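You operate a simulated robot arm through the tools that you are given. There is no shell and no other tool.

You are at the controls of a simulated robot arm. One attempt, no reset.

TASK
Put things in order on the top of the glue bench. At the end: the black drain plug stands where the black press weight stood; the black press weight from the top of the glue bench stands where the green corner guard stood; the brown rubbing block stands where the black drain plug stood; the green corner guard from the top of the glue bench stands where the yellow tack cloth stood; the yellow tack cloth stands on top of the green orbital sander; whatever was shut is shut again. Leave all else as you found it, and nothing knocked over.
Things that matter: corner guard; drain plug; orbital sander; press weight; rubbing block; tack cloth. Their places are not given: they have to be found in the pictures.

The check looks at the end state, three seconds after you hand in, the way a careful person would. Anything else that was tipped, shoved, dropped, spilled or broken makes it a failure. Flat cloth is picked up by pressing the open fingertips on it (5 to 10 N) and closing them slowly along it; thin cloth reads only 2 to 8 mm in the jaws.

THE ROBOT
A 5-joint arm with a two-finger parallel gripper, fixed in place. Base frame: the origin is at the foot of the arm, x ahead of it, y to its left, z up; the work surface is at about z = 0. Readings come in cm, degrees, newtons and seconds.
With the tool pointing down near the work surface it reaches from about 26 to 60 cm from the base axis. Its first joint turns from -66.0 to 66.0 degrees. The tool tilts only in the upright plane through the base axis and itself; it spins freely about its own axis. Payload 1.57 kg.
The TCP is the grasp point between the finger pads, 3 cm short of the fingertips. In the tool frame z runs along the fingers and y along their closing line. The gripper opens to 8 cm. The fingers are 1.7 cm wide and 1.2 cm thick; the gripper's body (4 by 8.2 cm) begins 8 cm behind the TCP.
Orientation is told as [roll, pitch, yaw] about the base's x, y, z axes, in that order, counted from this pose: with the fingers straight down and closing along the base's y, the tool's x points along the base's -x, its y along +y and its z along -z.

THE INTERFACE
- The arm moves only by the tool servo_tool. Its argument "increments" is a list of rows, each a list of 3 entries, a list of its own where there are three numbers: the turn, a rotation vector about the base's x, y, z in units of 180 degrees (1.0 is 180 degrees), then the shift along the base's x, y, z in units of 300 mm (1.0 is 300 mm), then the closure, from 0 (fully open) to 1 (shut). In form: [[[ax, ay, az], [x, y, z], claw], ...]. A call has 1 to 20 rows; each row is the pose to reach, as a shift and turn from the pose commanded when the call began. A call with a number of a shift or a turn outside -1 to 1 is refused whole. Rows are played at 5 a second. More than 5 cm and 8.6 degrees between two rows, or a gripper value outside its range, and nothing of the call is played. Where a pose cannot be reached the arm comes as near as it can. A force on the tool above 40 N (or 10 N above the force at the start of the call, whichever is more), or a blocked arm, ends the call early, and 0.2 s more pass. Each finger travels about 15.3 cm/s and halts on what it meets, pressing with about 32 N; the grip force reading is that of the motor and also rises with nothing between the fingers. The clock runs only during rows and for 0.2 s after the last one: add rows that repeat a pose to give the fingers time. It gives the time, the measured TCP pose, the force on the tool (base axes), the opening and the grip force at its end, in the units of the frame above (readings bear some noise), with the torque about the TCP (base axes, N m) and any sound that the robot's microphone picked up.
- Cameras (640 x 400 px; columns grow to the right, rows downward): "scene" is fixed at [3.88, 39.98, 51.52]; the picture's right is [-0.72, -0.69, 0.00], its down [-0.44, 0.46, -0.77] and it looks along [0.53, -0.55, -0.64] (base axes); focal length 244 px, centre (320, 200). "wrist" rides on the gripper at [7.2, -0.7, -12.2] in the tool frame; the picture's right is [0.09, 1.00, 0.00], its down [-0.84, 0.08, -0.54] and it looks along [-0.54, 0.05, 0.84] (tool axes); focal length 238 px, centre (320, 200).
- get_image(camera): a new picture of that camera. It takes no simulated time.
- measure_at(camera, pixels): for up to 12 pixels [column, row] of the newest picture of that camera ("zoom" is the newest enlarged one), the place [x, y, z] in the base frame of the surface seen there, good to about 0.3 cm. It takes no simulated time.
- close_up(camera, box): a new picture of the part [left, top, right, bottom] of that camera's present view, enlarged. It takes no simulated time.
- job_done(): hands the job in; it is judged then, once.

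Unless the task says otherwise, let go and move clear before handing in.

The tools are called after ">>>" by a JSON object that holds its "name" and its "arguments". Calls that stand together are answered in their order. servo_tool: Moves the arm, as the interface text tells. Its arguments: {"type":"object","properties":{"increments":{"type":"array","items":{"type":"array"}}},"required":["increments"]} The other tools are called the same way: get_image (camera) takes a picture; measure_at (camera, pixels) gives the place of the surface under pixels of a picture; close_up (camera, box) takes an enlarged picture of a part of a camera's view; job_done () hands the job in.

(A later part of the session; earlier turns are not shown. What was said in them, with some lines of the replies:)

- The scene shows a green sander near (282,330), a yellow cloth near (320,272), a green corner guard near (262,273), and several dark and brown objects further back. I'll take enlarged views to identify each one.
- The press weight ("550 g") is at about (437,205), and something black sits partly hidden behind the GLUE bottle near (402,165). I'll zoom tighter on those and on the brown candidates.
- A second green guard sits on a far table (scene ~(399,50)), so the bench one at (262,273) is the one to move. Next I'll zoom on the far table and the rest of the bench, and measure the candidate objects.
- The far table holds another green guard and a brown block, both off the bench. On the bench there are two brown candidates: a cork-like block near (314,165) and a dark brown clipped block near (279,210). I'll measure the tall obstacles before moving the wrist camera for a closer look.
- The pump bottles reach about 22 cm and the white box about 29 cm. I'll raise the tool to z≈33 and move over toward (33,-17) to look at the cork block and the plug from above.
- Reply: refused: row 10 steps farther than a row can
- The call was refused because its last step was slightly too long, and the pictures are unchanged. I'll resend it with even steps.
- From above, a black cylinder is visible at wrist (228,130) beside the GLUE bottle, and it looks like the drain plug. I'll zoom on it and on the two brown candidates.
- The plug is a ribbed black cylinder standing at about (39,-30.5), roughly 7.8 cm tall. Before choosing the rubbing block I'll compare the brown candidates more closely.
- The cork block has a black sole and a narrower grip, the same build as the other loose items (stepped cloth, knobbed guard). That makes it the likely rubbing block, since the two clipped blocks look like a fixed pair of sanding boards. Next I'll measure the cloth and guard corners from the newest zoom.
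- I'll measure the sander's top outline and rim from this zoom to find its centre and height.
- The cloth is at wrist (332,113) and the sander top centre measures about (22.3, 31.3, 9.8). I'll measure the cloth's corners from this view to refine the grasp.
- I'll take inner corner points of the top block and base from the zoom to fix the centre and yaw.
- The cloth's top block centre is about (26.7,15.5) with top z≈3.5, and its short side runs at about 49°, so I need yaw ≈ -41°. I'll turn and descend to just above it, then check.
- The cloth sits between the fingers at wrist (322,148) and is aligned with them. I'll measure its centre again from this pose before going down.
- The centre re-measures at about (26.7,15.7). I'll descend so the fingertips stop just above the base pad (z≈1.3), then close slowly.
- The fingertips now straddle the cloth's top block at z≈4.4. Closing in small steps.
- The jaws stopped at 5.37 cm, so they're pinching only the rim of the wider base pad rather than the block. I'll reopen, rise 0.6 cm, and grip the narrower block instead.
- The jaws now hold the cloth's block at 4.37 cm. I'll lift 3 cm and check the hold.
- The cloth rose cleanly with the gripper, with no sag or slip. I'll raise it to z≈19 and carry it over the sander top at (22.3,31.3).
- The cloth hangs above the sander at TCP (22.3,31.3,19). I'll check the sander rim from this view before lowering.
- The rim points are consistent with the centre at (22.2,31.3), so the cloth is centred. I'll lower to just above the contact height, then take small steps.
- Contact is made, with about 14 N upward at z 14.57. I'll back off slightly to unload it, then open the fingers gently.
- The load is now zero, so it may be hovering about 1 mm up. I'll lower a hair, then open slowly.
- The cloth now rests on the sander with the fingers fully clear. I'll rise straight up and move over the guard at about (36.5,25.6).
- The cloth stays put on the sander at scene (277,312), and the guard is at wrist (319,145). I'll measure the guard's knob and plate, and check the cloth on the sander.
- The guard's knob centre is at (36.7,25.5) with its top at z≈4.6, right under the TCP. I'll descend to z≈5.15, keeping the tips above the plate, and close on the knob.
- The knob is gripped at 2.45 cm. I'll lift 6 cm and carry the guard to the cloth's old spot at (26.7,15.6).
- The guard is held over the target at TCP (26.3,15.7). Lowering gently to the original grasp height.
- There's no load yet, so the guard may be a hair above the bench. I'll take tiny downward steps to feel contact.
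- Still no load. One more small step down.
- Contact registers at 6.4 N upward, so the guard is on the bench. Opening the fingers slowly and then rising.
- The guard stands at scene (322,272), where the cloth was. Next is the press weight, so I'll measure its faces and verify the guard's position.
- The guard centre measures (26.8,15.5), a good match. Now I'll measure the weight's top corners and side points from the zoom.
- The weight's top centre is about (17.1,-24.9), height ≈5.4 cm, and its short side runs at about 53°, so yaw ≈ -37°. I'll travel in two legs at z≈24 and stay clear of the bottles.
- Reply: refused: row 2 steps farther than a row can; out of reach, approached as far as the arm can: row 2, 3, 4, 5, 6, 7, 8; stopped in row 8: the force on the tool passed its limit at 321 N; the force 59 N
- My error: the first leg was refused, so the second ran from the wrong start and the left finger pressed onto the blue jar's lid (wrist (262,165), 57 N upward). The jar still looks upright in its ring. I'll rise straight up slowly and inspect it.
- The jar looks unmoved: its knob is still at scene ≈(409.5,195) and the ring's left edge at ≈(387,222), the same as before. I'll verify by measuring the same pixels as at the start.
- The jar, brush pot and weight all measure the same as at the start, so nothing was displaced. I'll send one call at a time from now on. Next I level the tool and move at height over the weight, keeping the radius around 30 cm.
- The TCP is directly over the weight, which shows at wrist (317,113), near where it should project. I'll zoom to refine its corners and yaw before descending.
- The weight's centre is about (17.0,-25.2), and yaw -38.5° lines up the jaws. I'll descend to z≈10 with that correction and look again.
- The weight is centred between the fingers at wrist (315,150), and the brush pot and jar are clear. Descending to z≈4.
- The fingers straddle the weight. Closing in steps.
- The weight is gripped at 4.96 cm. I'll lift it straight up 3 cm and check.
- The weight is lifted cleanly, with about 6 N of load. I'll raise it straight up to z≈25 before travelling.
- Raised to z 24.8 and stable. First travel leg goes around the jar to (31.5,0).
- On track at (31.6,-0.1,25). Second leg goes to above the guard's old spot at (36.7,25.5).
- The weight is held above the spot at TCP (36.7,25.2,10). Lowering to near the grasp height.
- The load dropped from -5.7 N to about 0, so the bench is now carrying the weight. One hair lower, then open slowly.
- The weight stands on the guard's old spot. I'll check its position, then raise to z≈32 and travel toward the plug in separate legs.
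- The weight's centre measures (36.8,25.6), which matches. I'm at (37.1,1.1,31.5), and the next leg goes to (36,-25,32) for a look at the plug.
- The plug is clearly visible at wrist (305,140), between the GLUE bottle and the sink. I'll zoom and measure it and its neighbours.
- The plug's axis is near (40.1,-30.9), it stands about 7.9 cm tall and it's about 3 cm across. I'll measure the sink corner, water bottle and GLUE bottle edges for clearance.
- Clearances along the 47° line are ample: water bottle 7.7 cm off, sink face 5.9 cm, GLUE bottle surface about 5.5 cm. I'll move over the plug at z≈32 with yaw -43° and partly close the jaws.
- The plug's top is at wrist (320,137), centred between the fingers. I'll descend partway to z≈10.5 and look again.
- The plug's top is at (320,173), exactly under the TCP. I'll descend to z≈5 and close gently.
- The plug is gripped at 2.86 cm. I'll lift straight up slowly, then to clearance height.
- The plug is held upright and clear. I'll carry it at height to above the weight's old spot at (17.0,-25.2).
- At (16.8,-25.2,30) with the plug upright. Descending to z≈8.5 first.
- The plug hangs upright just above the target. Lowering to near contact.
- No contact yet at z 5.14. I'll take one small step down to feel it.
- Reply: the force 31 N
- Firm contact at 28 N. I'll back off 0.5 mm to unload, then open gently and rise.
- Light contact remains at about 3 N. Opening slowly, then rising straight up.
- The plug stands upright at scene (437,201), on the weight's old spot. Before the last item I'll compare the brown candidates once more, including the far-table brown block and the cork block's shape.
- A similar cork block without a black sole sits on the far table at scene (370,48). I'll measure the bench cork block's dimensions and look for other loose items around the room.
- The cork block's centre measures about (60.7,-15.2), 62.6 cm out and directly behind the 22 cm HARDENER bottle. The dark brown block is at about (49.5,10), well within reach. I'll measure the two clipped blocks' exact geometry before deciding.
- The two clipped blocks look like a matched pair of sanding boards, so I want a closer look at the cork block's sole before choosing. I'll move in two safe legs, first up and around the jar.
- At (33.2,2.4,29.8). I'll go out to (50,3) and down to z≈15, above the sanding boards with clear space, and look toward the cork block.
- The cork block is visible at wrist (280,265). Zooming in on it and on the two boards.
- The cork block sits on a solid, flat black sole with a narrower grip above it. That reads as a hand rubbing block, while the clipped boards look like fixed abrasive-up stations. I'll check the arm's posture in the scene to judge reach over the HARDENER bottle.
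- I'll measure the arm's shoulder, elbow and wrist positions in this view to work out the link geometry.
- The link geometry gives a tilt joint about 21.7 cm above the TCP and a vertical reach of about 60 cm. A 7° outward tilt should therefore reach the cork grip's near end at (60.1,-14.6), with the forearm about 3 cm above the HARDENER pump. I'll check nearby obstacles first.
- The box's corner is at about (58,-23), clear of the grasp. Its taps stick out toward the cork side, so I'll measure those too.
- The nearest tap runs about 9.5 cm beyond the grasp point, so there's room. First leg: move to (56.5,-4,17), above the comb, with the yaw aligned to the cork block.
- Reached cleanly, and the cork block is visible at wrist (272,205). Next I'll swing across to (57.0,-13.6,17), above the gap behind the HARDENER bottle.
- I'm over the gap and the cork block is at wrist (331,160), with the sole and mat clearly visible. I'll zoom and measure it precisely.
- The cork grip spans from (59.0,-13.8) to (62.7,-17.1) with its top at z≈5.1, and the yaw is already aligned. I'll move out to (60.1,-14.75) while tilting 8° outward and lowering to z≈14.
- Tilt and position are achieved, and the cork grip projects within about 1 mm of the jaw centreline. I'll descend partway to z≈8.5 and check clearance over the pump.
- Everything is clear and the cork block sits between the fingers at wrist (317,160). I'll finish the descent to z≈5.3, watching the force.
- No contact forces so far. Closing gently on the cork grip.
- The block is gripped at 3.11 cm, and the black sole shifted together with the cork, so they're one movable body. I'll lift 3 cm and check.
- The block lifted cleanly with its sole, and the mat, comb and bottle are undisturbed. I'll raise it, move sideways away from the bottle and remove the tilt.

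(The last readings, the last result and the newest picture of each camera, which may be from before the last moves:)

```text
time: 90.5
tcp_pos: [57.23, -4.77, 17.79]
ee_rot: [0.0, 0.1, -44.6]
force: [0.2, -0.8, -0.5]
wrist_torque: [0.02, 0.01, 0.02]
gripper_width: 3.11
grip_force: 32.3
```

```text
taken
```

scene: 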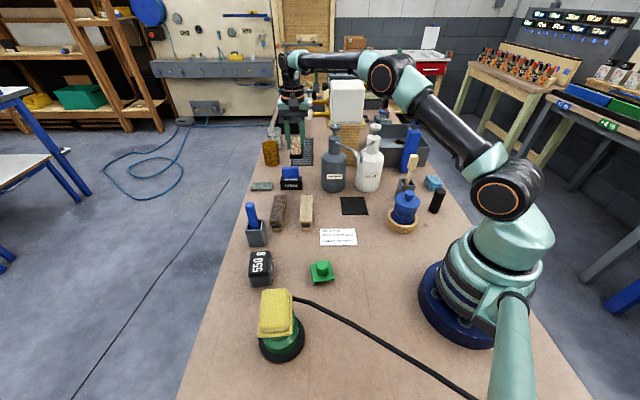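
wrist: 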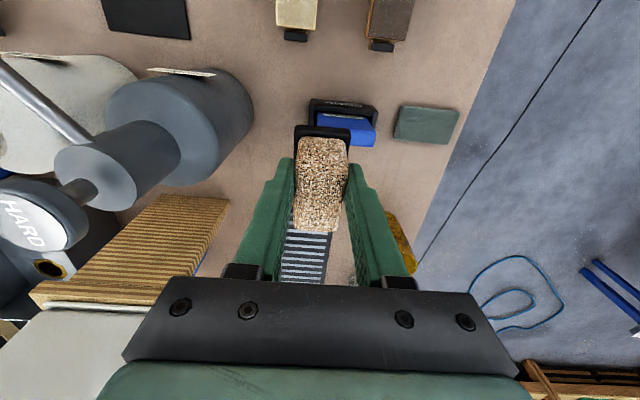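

The block is held well. Because it was gripped with an 8° tilt, it should now hang pitched by about 7°, so I'll look at it closely before planning the placement.

>>> {"name": "close_up", "arguments": {"camera": "scene", "box": [265, 110, 325, 170]}}

>>> {"name": "close_up", "arguments": {"camera": "wrist", "box": [270, 110, 380, 250]}}

>>> {"name": "measure_at", "arguments": {"camera": "wrist", "pixels": [[300, 130], [345, 132], [305, 147], [340, 148], [322, 148], [320, 185], [318, 222], [300, 222], [332, 224]]}}

```text
6.67 times, centred on (295, 140) of scene
```

zoom: 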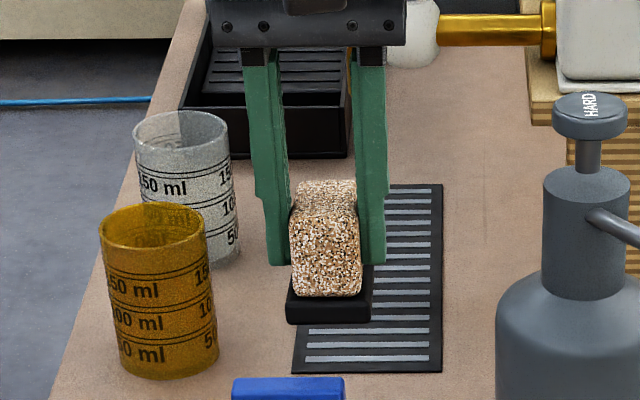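

```text
2.86 times, centred on (325, 180) of wrist
```

zoom: 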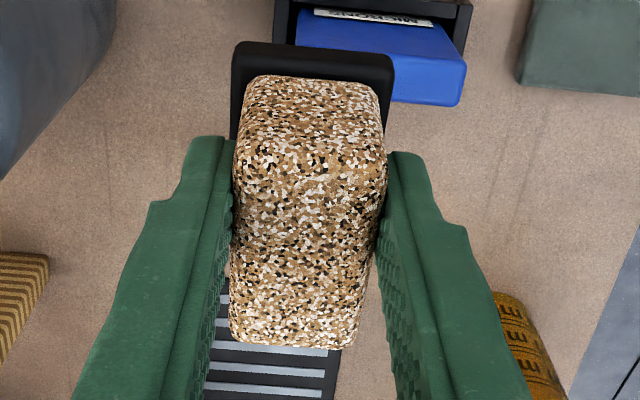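

```text
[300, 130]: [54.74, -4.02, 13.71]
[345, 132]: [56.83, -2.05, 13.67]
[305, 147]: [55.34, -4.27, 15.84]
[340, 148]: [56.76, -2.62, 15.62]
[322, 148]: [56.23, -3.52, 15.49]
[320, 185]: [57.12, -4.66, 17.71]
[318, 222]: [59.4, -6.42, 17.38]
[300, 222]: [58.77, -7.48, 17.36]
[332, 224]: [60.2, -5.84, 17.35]
```

The block is level side-to-side but pitched about 6.5–7° along its length. A 7° outward tilt in the placement plane will therefore set it flat. First I'll bring it inward and up to (46,0,32).

>>> {"name": "servo_tool", "arguments": {"increments": [[[0, 0, 0], [-0.0767, 0.0333, 0.0933], 0.8], [[0, 0, 0], [-0.1533, 0.0667, 0.1867], 0.8], [[0, 0, 0], [-0.23, 0.1, 0.28], 0.8], [[0, 0, 0], [-0.3067, 0.1333, 0.3733], 0.8], [[0, 0, 0], [-0.383, 0.166, 0.467], 0.8], [[0, 0, 0], [-0.383, 0.166, 0.467], 0.8]]}}

```text
time: 91.8
tcp_pos: [45.64, -0.15, 31.6]
ee_rot: [-0.1, 0.0, -44.5]
force: [-0.1, -0.2, -0.2]
wrist_torque: [-0.04, 0.01, -0.02]
gripper_width: 3.1
grip_force: 32.3
```

On track with the grip unchanged. The next leg goes around the inner side of the bottles to (36,-22,32), turning yaw to -37.5°.

>>> {"name": "servo_tool", "arguments": {"increments": [[[0, 0, 0.013], [-0.1, -0.111, 0.01], 0.8], [[0, 0, 0.026], [-0.2, -0.222, 0.01], 0.8], [[0, 0, 0.0389], [-0.3, -0.333, 0.01], 0.8], [[0, 0, 0.0389], [-0.311, -0.466, 0.01], 0.8], [[0, 0, 0.0389], [-0.322, -0.6, 0.01], 0.8], [[0, 0, 0.0389], [-0.333, -0.733, 0.01], 0.8], [[0, 0, 0.0389], [-0.333, -0.733, 0.01], 0.8]]}}

>>> {"name": "get_image", "arguments": {"camera": "wrist"}}

```text
time: 93.5
tcp_pos: [36.14, -22.12, 32.08]
ee_rot: [0.0, 0.0, -37.4]
force: [0.0, -0.5, -0.9]
wrist_torque: [-0.02, -0.04, 0.02]
gripper_width: 3.09
grip_force: 31.7
```

```text
taken
```

wrist: 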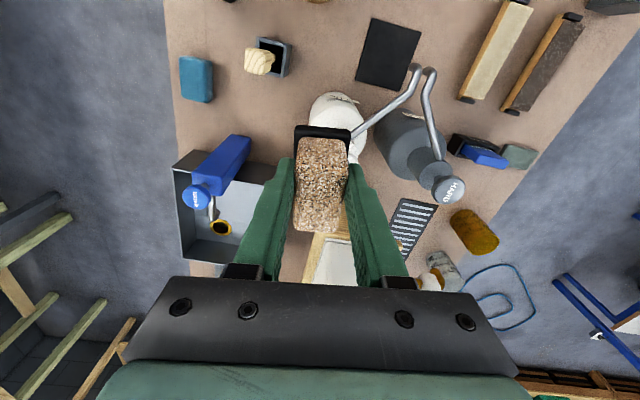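

The view is clear and the block is steady. I'll go over the plug's old spot, apply the 7° tilt, and descend to z≈18.

>>> {"name": "servo_tool", "arguments": {"increments": [[[0, 0, 0], [0.052, -0.135, 0], 0.8], [[0, 0, 0], [0.105, -0.27, 0], 0.8], [[-0.0118, -0.0154, 0], [0.105, -0.27, 0], 0.8], [[-0.0237, -0.0308, 0], [0.105, -0.27, 0], 0.8], [[-0.0237, -0.0308, 0], [0.105, -0.27, -0.12], 0.8], [[-0.0237, -0.0308, 0], [0.105, -0.27, -0.24], 0.8], [[-0.0237, -0.0308, 0], [0.105, -0.27, -0.36], 0.8], [[-0.0237, -0.0308, 0], [0.105, -0.27, -0.48], 0.8], [[-0.0237, -0.0308, 0], [0.105, -0.27, -0.48], 0.8]]}}

>>> {"name": "get_image", "arguments": {"camera": "wrist"}}

>>> {"name": "close_up", "arguments": {"camera": "scene", "box": [330, 60, 460, 190]}}

```text
time: 95.5
tcp_pos: [38.86, -30.29, 17.53]
ee_rot: [-0.2, -7.0, -37.5]
force: [0.2, -0.4, 0.2]
wrist_torque: [0.0, -0.01, 0.0]
gripper_width: 3.08
grip_force: 32.1
```

```text
taken
```

wrist: 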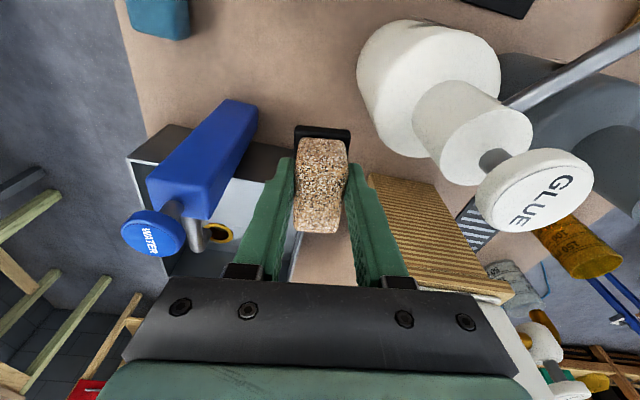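

```text
3.08 times, centred on (395, 125) of scene
```

zoom: 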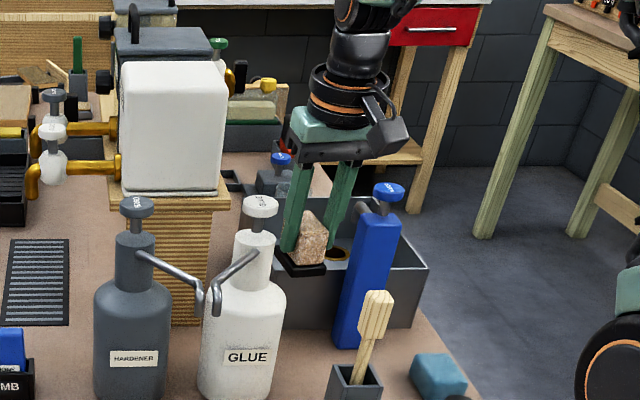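

Tilt applied and TCP at (38.9,-30.3,17.5). I'll check the block's levelness from the wrist view.

>>> {"name": "measure_at", "arguments": {"camera": "wrist", "pixels": [[302, 130], [345, 132], [322, 165], [320, 185], [319, 205], [318, 224], [303, 205], [336, 205]]}}

```text
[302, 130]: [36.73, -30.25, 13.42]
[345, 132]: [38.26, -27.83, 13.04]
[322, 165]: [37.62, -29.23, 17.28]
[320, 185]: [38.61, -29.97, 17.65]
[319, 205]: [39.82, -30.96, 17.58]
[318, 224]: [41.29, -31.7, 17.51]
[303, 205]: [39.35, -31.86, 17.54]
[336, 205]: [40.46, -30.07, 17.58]
```

The block is now nearly level, and its sole centre projects to about (39.7,-30.75), which matches the target. Descending to z≈8.

>>> {"name": "servo_tool", "arguments": {"increments": [[[0, 0, 0], [0.003, 0, -0.1], 0.8], [[0, 0, 0], [0.003, 0, -0.2], 0.8], [[0, 0, 0], [0.003, 0, -0.28], 0.8], [[0, 0, 0], [0.003, 0, -0.33], 0.8], [[0, 0, 0], [0.003, 0, -0.33], 0.8], [[0, 0, 0], [0.003, 0, -0.33], 0.8]]}}

>>> {"name": "get_image", "arguments": {"camera": "wrist"}}

>>> {"name": "close_up", "arguments": {"camera": "scene", "box": [330, 60, 460, 190]}}

```text
time: 96.8
tcp_pos: [39.09, -30.11, 7.78]
ee_rot: [0.0, -7.0, -37.5]
force: [0.0, 0.8, -0.4]
wrist_torque: [-0.02, -0.01, 0.05]
gripper_width: 3.11
grip_force: 32.1
```

```text
taken
```

wrist: 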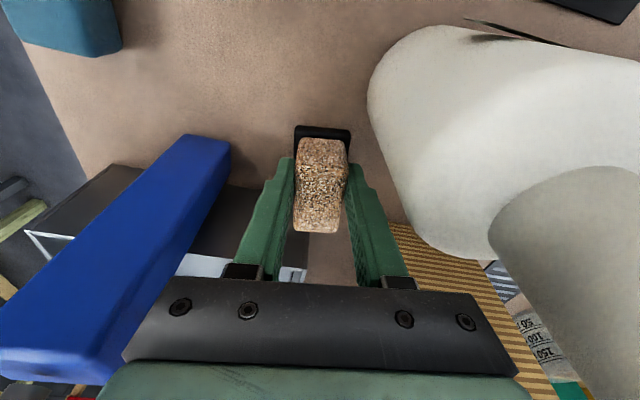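

```text
3.08 times, centred on (395, 125) of scene
```

zoom: 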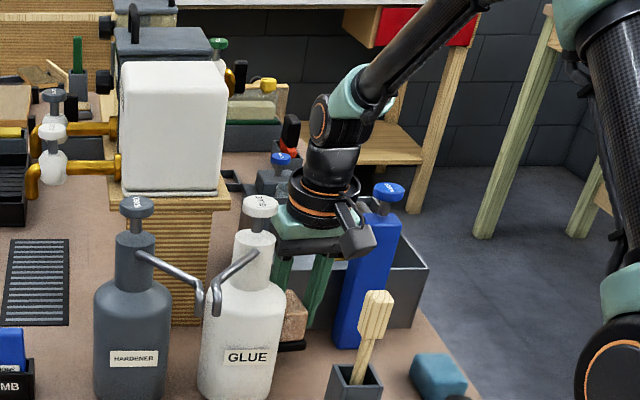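

Everything is clear. I'll lower to just above contact.

>>> {"name": "servo_tool", "arguments": {"increments": [[[0, 0, 0], [0, 0, -0.04], 0.8], [[0, 0, 0], [0, 0, -0.065], 0.8], [[0, 0, 0], [0, 0, -0.075], 0.8], [[0, 0, 0], [0, 0, -0.075], 0.8], [[0, 0, 0], [0, 0, -0.075], 0.8]]}}

```text
time: 98.0
tcp_pos: [39.1, -30.16, 5.41]
ee_rot: [0.0, -7.1, -37.5]
force: [0.8, -0.3, -0.1]
wrist_torque: [0.01, 0.01, -0.01]
gripper_width: 3.09
grip_force: 32.4
```

>>> {"name": "servo_tool", "arguments": {"increments": [[[0, 0, 0], [0, 0, -0.004], 0.8], [[0, 0, 0], [0, 0, -0.004], 0.8]]}}

```text
time: 98.7
tcp_pos: [39.15, -30.11, 5.38]
ee_rot: [0.0, -7.1, -37.4]
force: [0.8, 0.1, -0.2]
wrist_torque: [-0.02, 0.0, 0.04]
gripper_width: 3.09
grip_force: 32.1
```

No contact yet at z 5.38. Another small step down.

>>> {"name": "servo_tool", "arguments": {"increments": [[[0, 0, 0], [0, 0, -0.004], 0.8], [[0, 0, 0], [0, 0, -0.004], 0.8]]}}

```text
time: 99.2
tcp_pos: [39.01, -30.0, 5.23]
ee_rot: [0.0, -7.0, -37.5]
force: [-4.1, 2.2, 11.1]
wrist_torque: [0.15, 0.2, -0.03]
gripper_width: 3.13
grip_force: 32.3
```

Contact registers at 11 N upward. Opening the fingers slowly.

>>> {"name": "servo_tool", "arguments": {"increments": [[[0, 0, 0], [0, 0, 0.001], 0.7], [[0, 0, 0], [0, 0, 0.001], 0.6], [[0, 0, 0], [0, 0, 0.001], 0.55], [[0, 0, 0], [0, 0, 0.001], 0.45], [[0, 0, 0], [0, 0, 0.001], 0.35], [[0, 0, 0], [0, 0, 0.001], 0.25], [[0, 0, 0], [0, 0, 0.001], 0.25]]}}

>>> {"name": "get_image", "arguments": {"camera": "wrist"}}

```text
time: 100.8
tcp_pos: [39.12, -30.09, 5.24]
ee_rot: [0.0, -7.1, -37.6]
force: [-5.9, -14.4, -3.8]
wrist_torque: [0.74, -0.32, 0.06]
gripper_width: 4.73
grip_force: 0.0
```

```text
taken
```

wrist: 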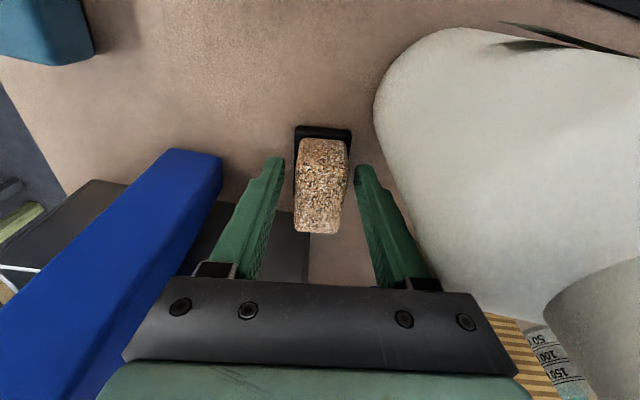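

The opening stopped at 4.73 cm with about 15 N sideways, so the right finger is touching the GLUE bottle near (415,240). I'll close slightly to relieve it, which still leaves a gap around the block.

>>> {"name": "servo_tool", "arguments": {"increments": [[[0, 0, 0], [0, 0, 0], 0.43], [[0, 0, 0], [0, 0, 0], 0.47], [[0, 0, 0], [0, 0, 0], 0.47]]}}

>>> {"name": "get_image", "arguments": {"camera": "wrist"}}

>>> {"name": "close_up", "arguments": {"camera": "scene", "box": [310, 100, 440, 200]}}

```text
time: 101.7
tcp_pos: [39.02, -30.09, 5.19]
ee_rot: [0.1, -7.0, -37.5]
force: [-1.1, 0.2, 1.2]
wrist_torque: [0.03, -0.02, 0.03]
gripper_width: 4.23
grip_force: 0.1
```

```text
taken
```

wrist: 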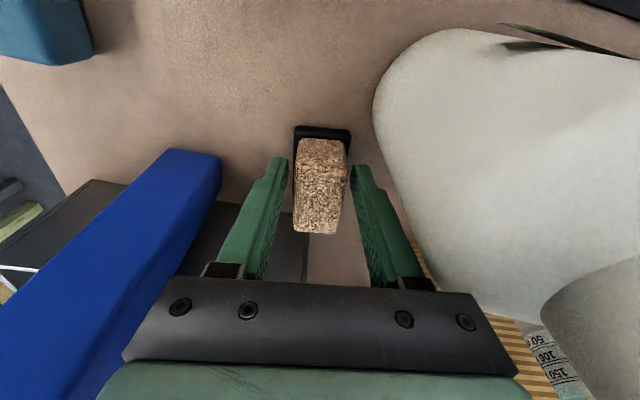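

```text
4.00 times, centred on (375, 150) of scene
```

zoom: 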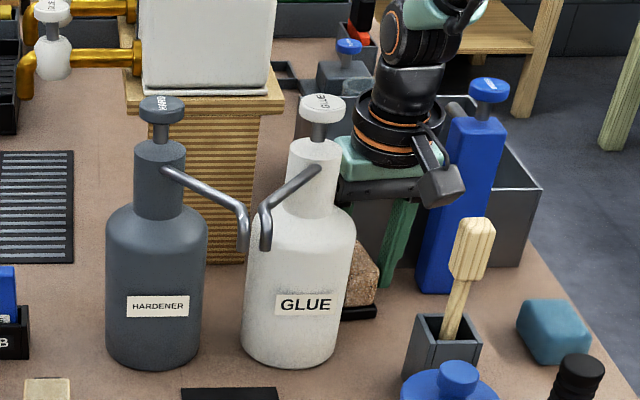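

The force is relieved. I'll compare the GLUE bottle with its original view to see whether it moved.

>>> {"name": "close_up", "arguments": {"camera": "scene", "box": [340, 120, 500, 240]}}

>>> {"name": "close_up", "arguments": {"camera": "scene", "box": [230, 120, 390, 220]}}

>>> {"name": "measure_at", "arguments": {"camera": "scene", "pixels": [[374, 126], [368, 180], [335, 126]]}}

```text
3.33 times, centred on (420, 180) of scene
```

zoom: 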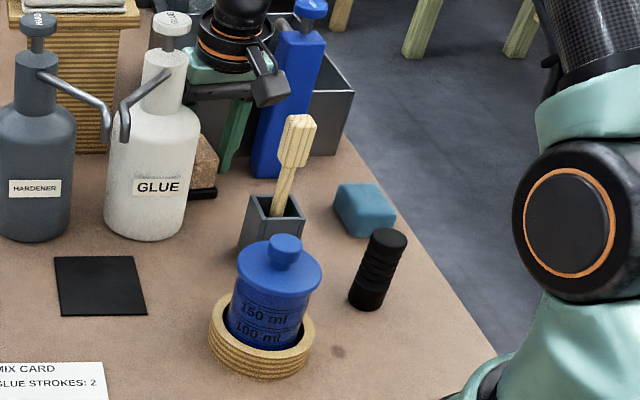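

```text
4.00 times, centred on (310, 170) of scene
```

zoom: 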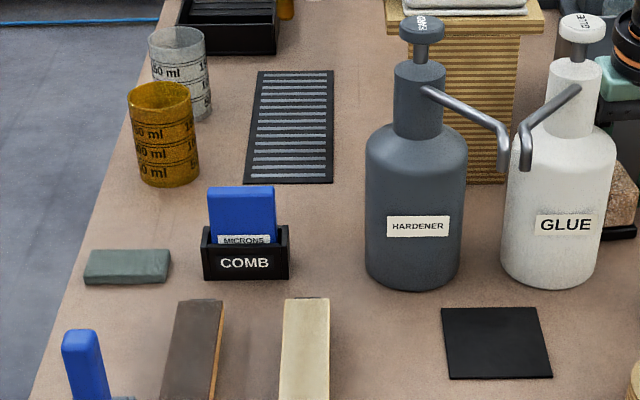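

```text
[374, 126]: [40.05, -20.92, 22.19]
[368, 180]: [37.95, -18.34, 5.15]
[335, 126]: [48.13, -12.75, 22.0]
```

The GLUE bottle and everything else match the original view, so nothing moved. I'll rise straight up with the small opening so nothing is brushed.

>>> {"name": "servo_tool", "arguments": {"increments": [[[0, 0, 0], [0, 0, 0.03], 0.47], [[0, 0, 0], [0, 0, 0.07], 0.47], [[0, 0, 0], [0, 0, 0.12], 0.47], [[0, 0, 0], [0, 0, 0.2], 0.47], [[0, 0, 0], [0, 0, 0.32], 0.47], [[0, 0, 0], [0, 0, 0.45], 0.47], [[0, 0, 0], [0, 0, 0.58], 0.47], [[0, 0, 0], [0, 0, 0.71], 0.47], [[0, 0, 0], [0, 0, 0.86], 0.47], [[0, 0, 0], [0, 0, 0.86], 0.47]]}}

>>> {"name": "get_image", "arguments": {"camera": "wrist"}}

>>> {"name": "get_image", "arguments": {"camera": "scene"}}

```text
time: 103.8
tcp_pos: [39.15, -30.17, 30.82]
ee_rot: [0.0, -6.9, -37.5]
force: [0.6, -0.6, -0.7]
wrist_torque: [-0.03, 0.0, 0.0]
gripper_width: 4.24
grip_force: 0.1
```

```text
taken
```

wrist: 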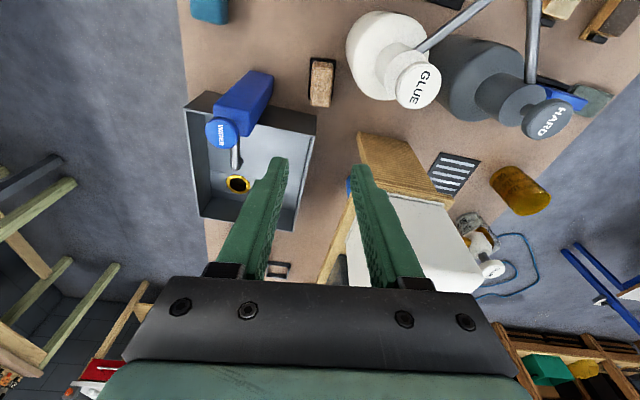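

```text
taken
```

scene: 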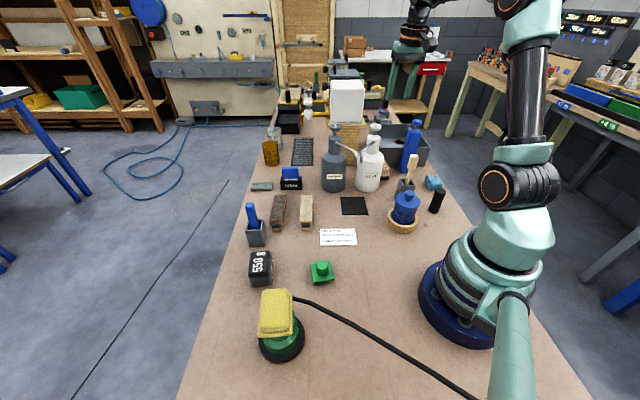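

The block stands free at wrist (322,80), between the GLUE bottle and the sink. I'll zoom and measure its final position, and check all the other placements.

>>> {"name": "close_up", "arguments": {"camera": "wrist", "box": [270, 40, 370, 130]}}

>>> {"name": "measure_at", "arguments": {"camera": "wrist", "pixels": [[313, 66], [332, 66], [328, 104], [312, 103], [320, 85], [312, 60], [334, 60]]}}

>>> {"name": "close_up", "arguments": {"camera": "scene", "box": [230, 240, 350, 370]}}

>>> {"name": "close_up", "arguments": {"camera": "scene", "box": [340, 120, 500, 240]}}

>>> {"name": "measure_at", "arguments": {"camera": "scene", "pixels": [[277, 305], [260, 265], [322, 266], [437, 195], [277, 330], [405, 195]]}}

```text
4.44 times, centred on (320, 85) of wrist
```

zoom: 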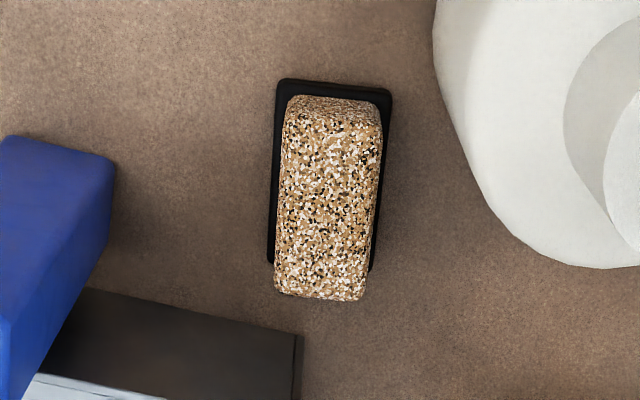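

```text
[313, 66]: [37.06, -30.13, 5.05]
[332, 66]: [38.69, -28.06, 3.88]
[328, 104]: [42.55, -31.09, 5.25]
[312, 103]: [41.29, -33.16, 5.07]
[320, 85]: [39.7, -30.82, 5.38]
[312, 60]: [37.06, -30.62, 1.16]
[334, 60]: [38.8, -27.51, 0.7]
```

```text
3.08 times, centred on (290, 305) of scene
```

zoom: 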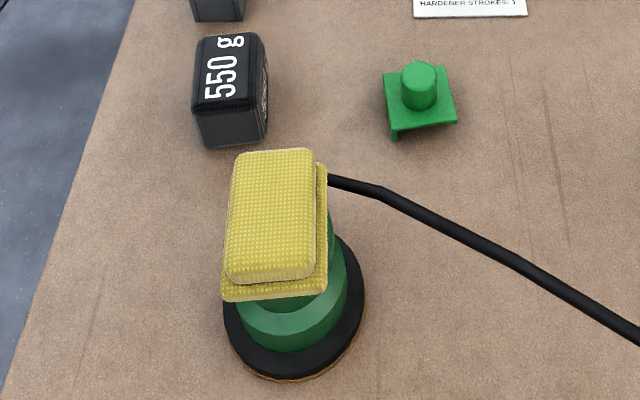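

```text
3.33 times, centred on (420, 180) of scene
```

zoom: 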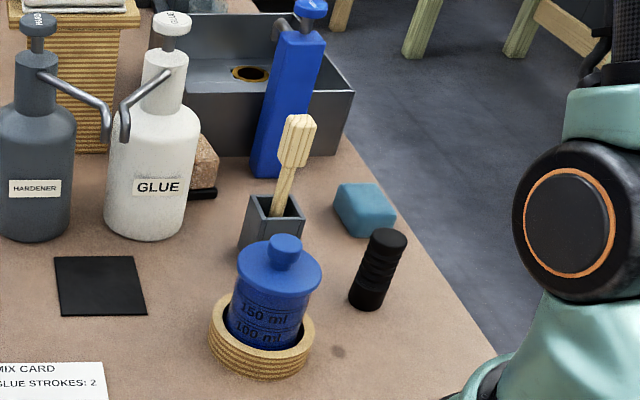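

```text
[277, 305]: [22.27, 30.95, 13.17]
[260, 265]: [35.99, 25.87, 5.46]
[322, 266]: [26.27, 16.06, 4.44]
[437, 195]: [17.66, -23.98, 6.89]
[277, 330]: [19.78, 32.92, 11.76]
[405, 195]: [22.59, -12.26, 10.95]
```

All pieces check out: rubbing block at (39.8,-30.7) and level, plug at (17,-25), weight at (36.8,25.6), guard at (26.7,15.5), cloth on the sander. I'll level the tool and retreat to an open spot at height before handing in.

>>> {"name": "servo_tool", "arguments": {"increments": [[[0.0118, 0.0154, 0], [-0.05, 0.12, 0.03], 0.47], [[0.0237, 0.0308, 0], [-0.1, 0.25, 0.04], 0.4], [[0.0237, 0.0308, 0], [-0.1, 0.38, 0.04], 0.3], [[0.0237, 0.0308, 0], [-0.1, 0.51, 0.04], 0.2], [[0.0237, 0.0308, 0], [-0.1, 0.64, 0.04], 0.1], [[0.0237, 0.0308, 0], [-0.1, 0.77, 0.04], 0], [[0.0237, 0.0308, 0], [-0.1, 0.9, 0.04], 0], [[0.0237, 0.0308, 0], [-0.1, 0.9, 0.04], 0]]}}

>>> {"name": "get_image", "arguments": {"camera": "scene"}}

>>> {"name": "get_image", "arguments": {"camera": "wrist"}}

```text
time: 105.7
tcp_pos: [36.04, -3.07, 32.16]
ee_rot: [0.0, 0.1, -37.5]
force: [-0.3, -0.2, 0.3]
wrist_torque: [0.0, 0.02, 0.01]
gripper_width: 8.0
grip_force: 0.1
```

```text
taken
```

scene: 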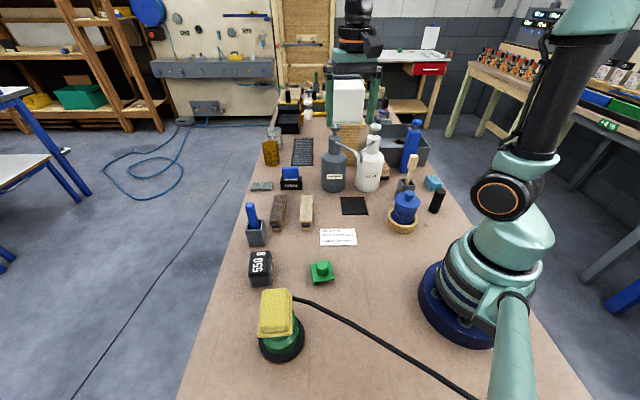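

```text
taken
```

wrist: 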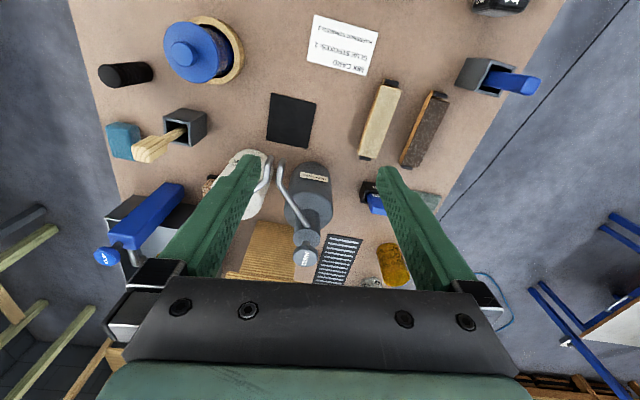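

The last pictures show everything in place: weight at (260,267), guard at (322,272), cloth on the sander at (277,312), plug at (437,201), rubbing block behind the GLUE bottle at (384,172). Bottles, jar, pots and boards look unchanged and the gripper is open and clear, so I'm handing in.

>>> {"name": "job_done", "arguments": {}}

```text
The job is handed in.
```

The job is handed in, and in the last pictures every item is where the task asked for it. I don't have the check's result.

| Item | Now stands | Measured centre (x, y, cm) |
|---|---|---|
| Yellow tack cloth | on top of the green orbital sander | about (22.3, 31) |
| Green corner guard | where the tack cloth was | about (26.7, 15.5) |
| Black press weight | where the corner guard was | about (36.8, 25.6) |
| Black drain plug | where the press weight was | about (17, -25) |
| Brown rubbing block | where the drain plug was | about (39.8, -30.7) |

Three things could affect the result:

- **Pressed on the blue jar:** A refused move made the next one start from the wrong place. The left finger came down on the jar's lid, and the force peaked at 321 N. The jar stayed upright, and its measured position and pictures match the start. I can't rule out damage that doesn't show.
- **Touched the GLUE bottle:** A finger pushed against it with about 15 N while I was letting go of the rubbing block. Compared with the original view, it had not moved.
- **Which block is the rubbing block:** I took it to be the cork block with the black sole. The other brown candidate was the dark clipped board next to the beige one, which looked like one of a fixed pair.

I opened nothing that was shut. The bottles, brush pot, boards and mat look as they did at the start.
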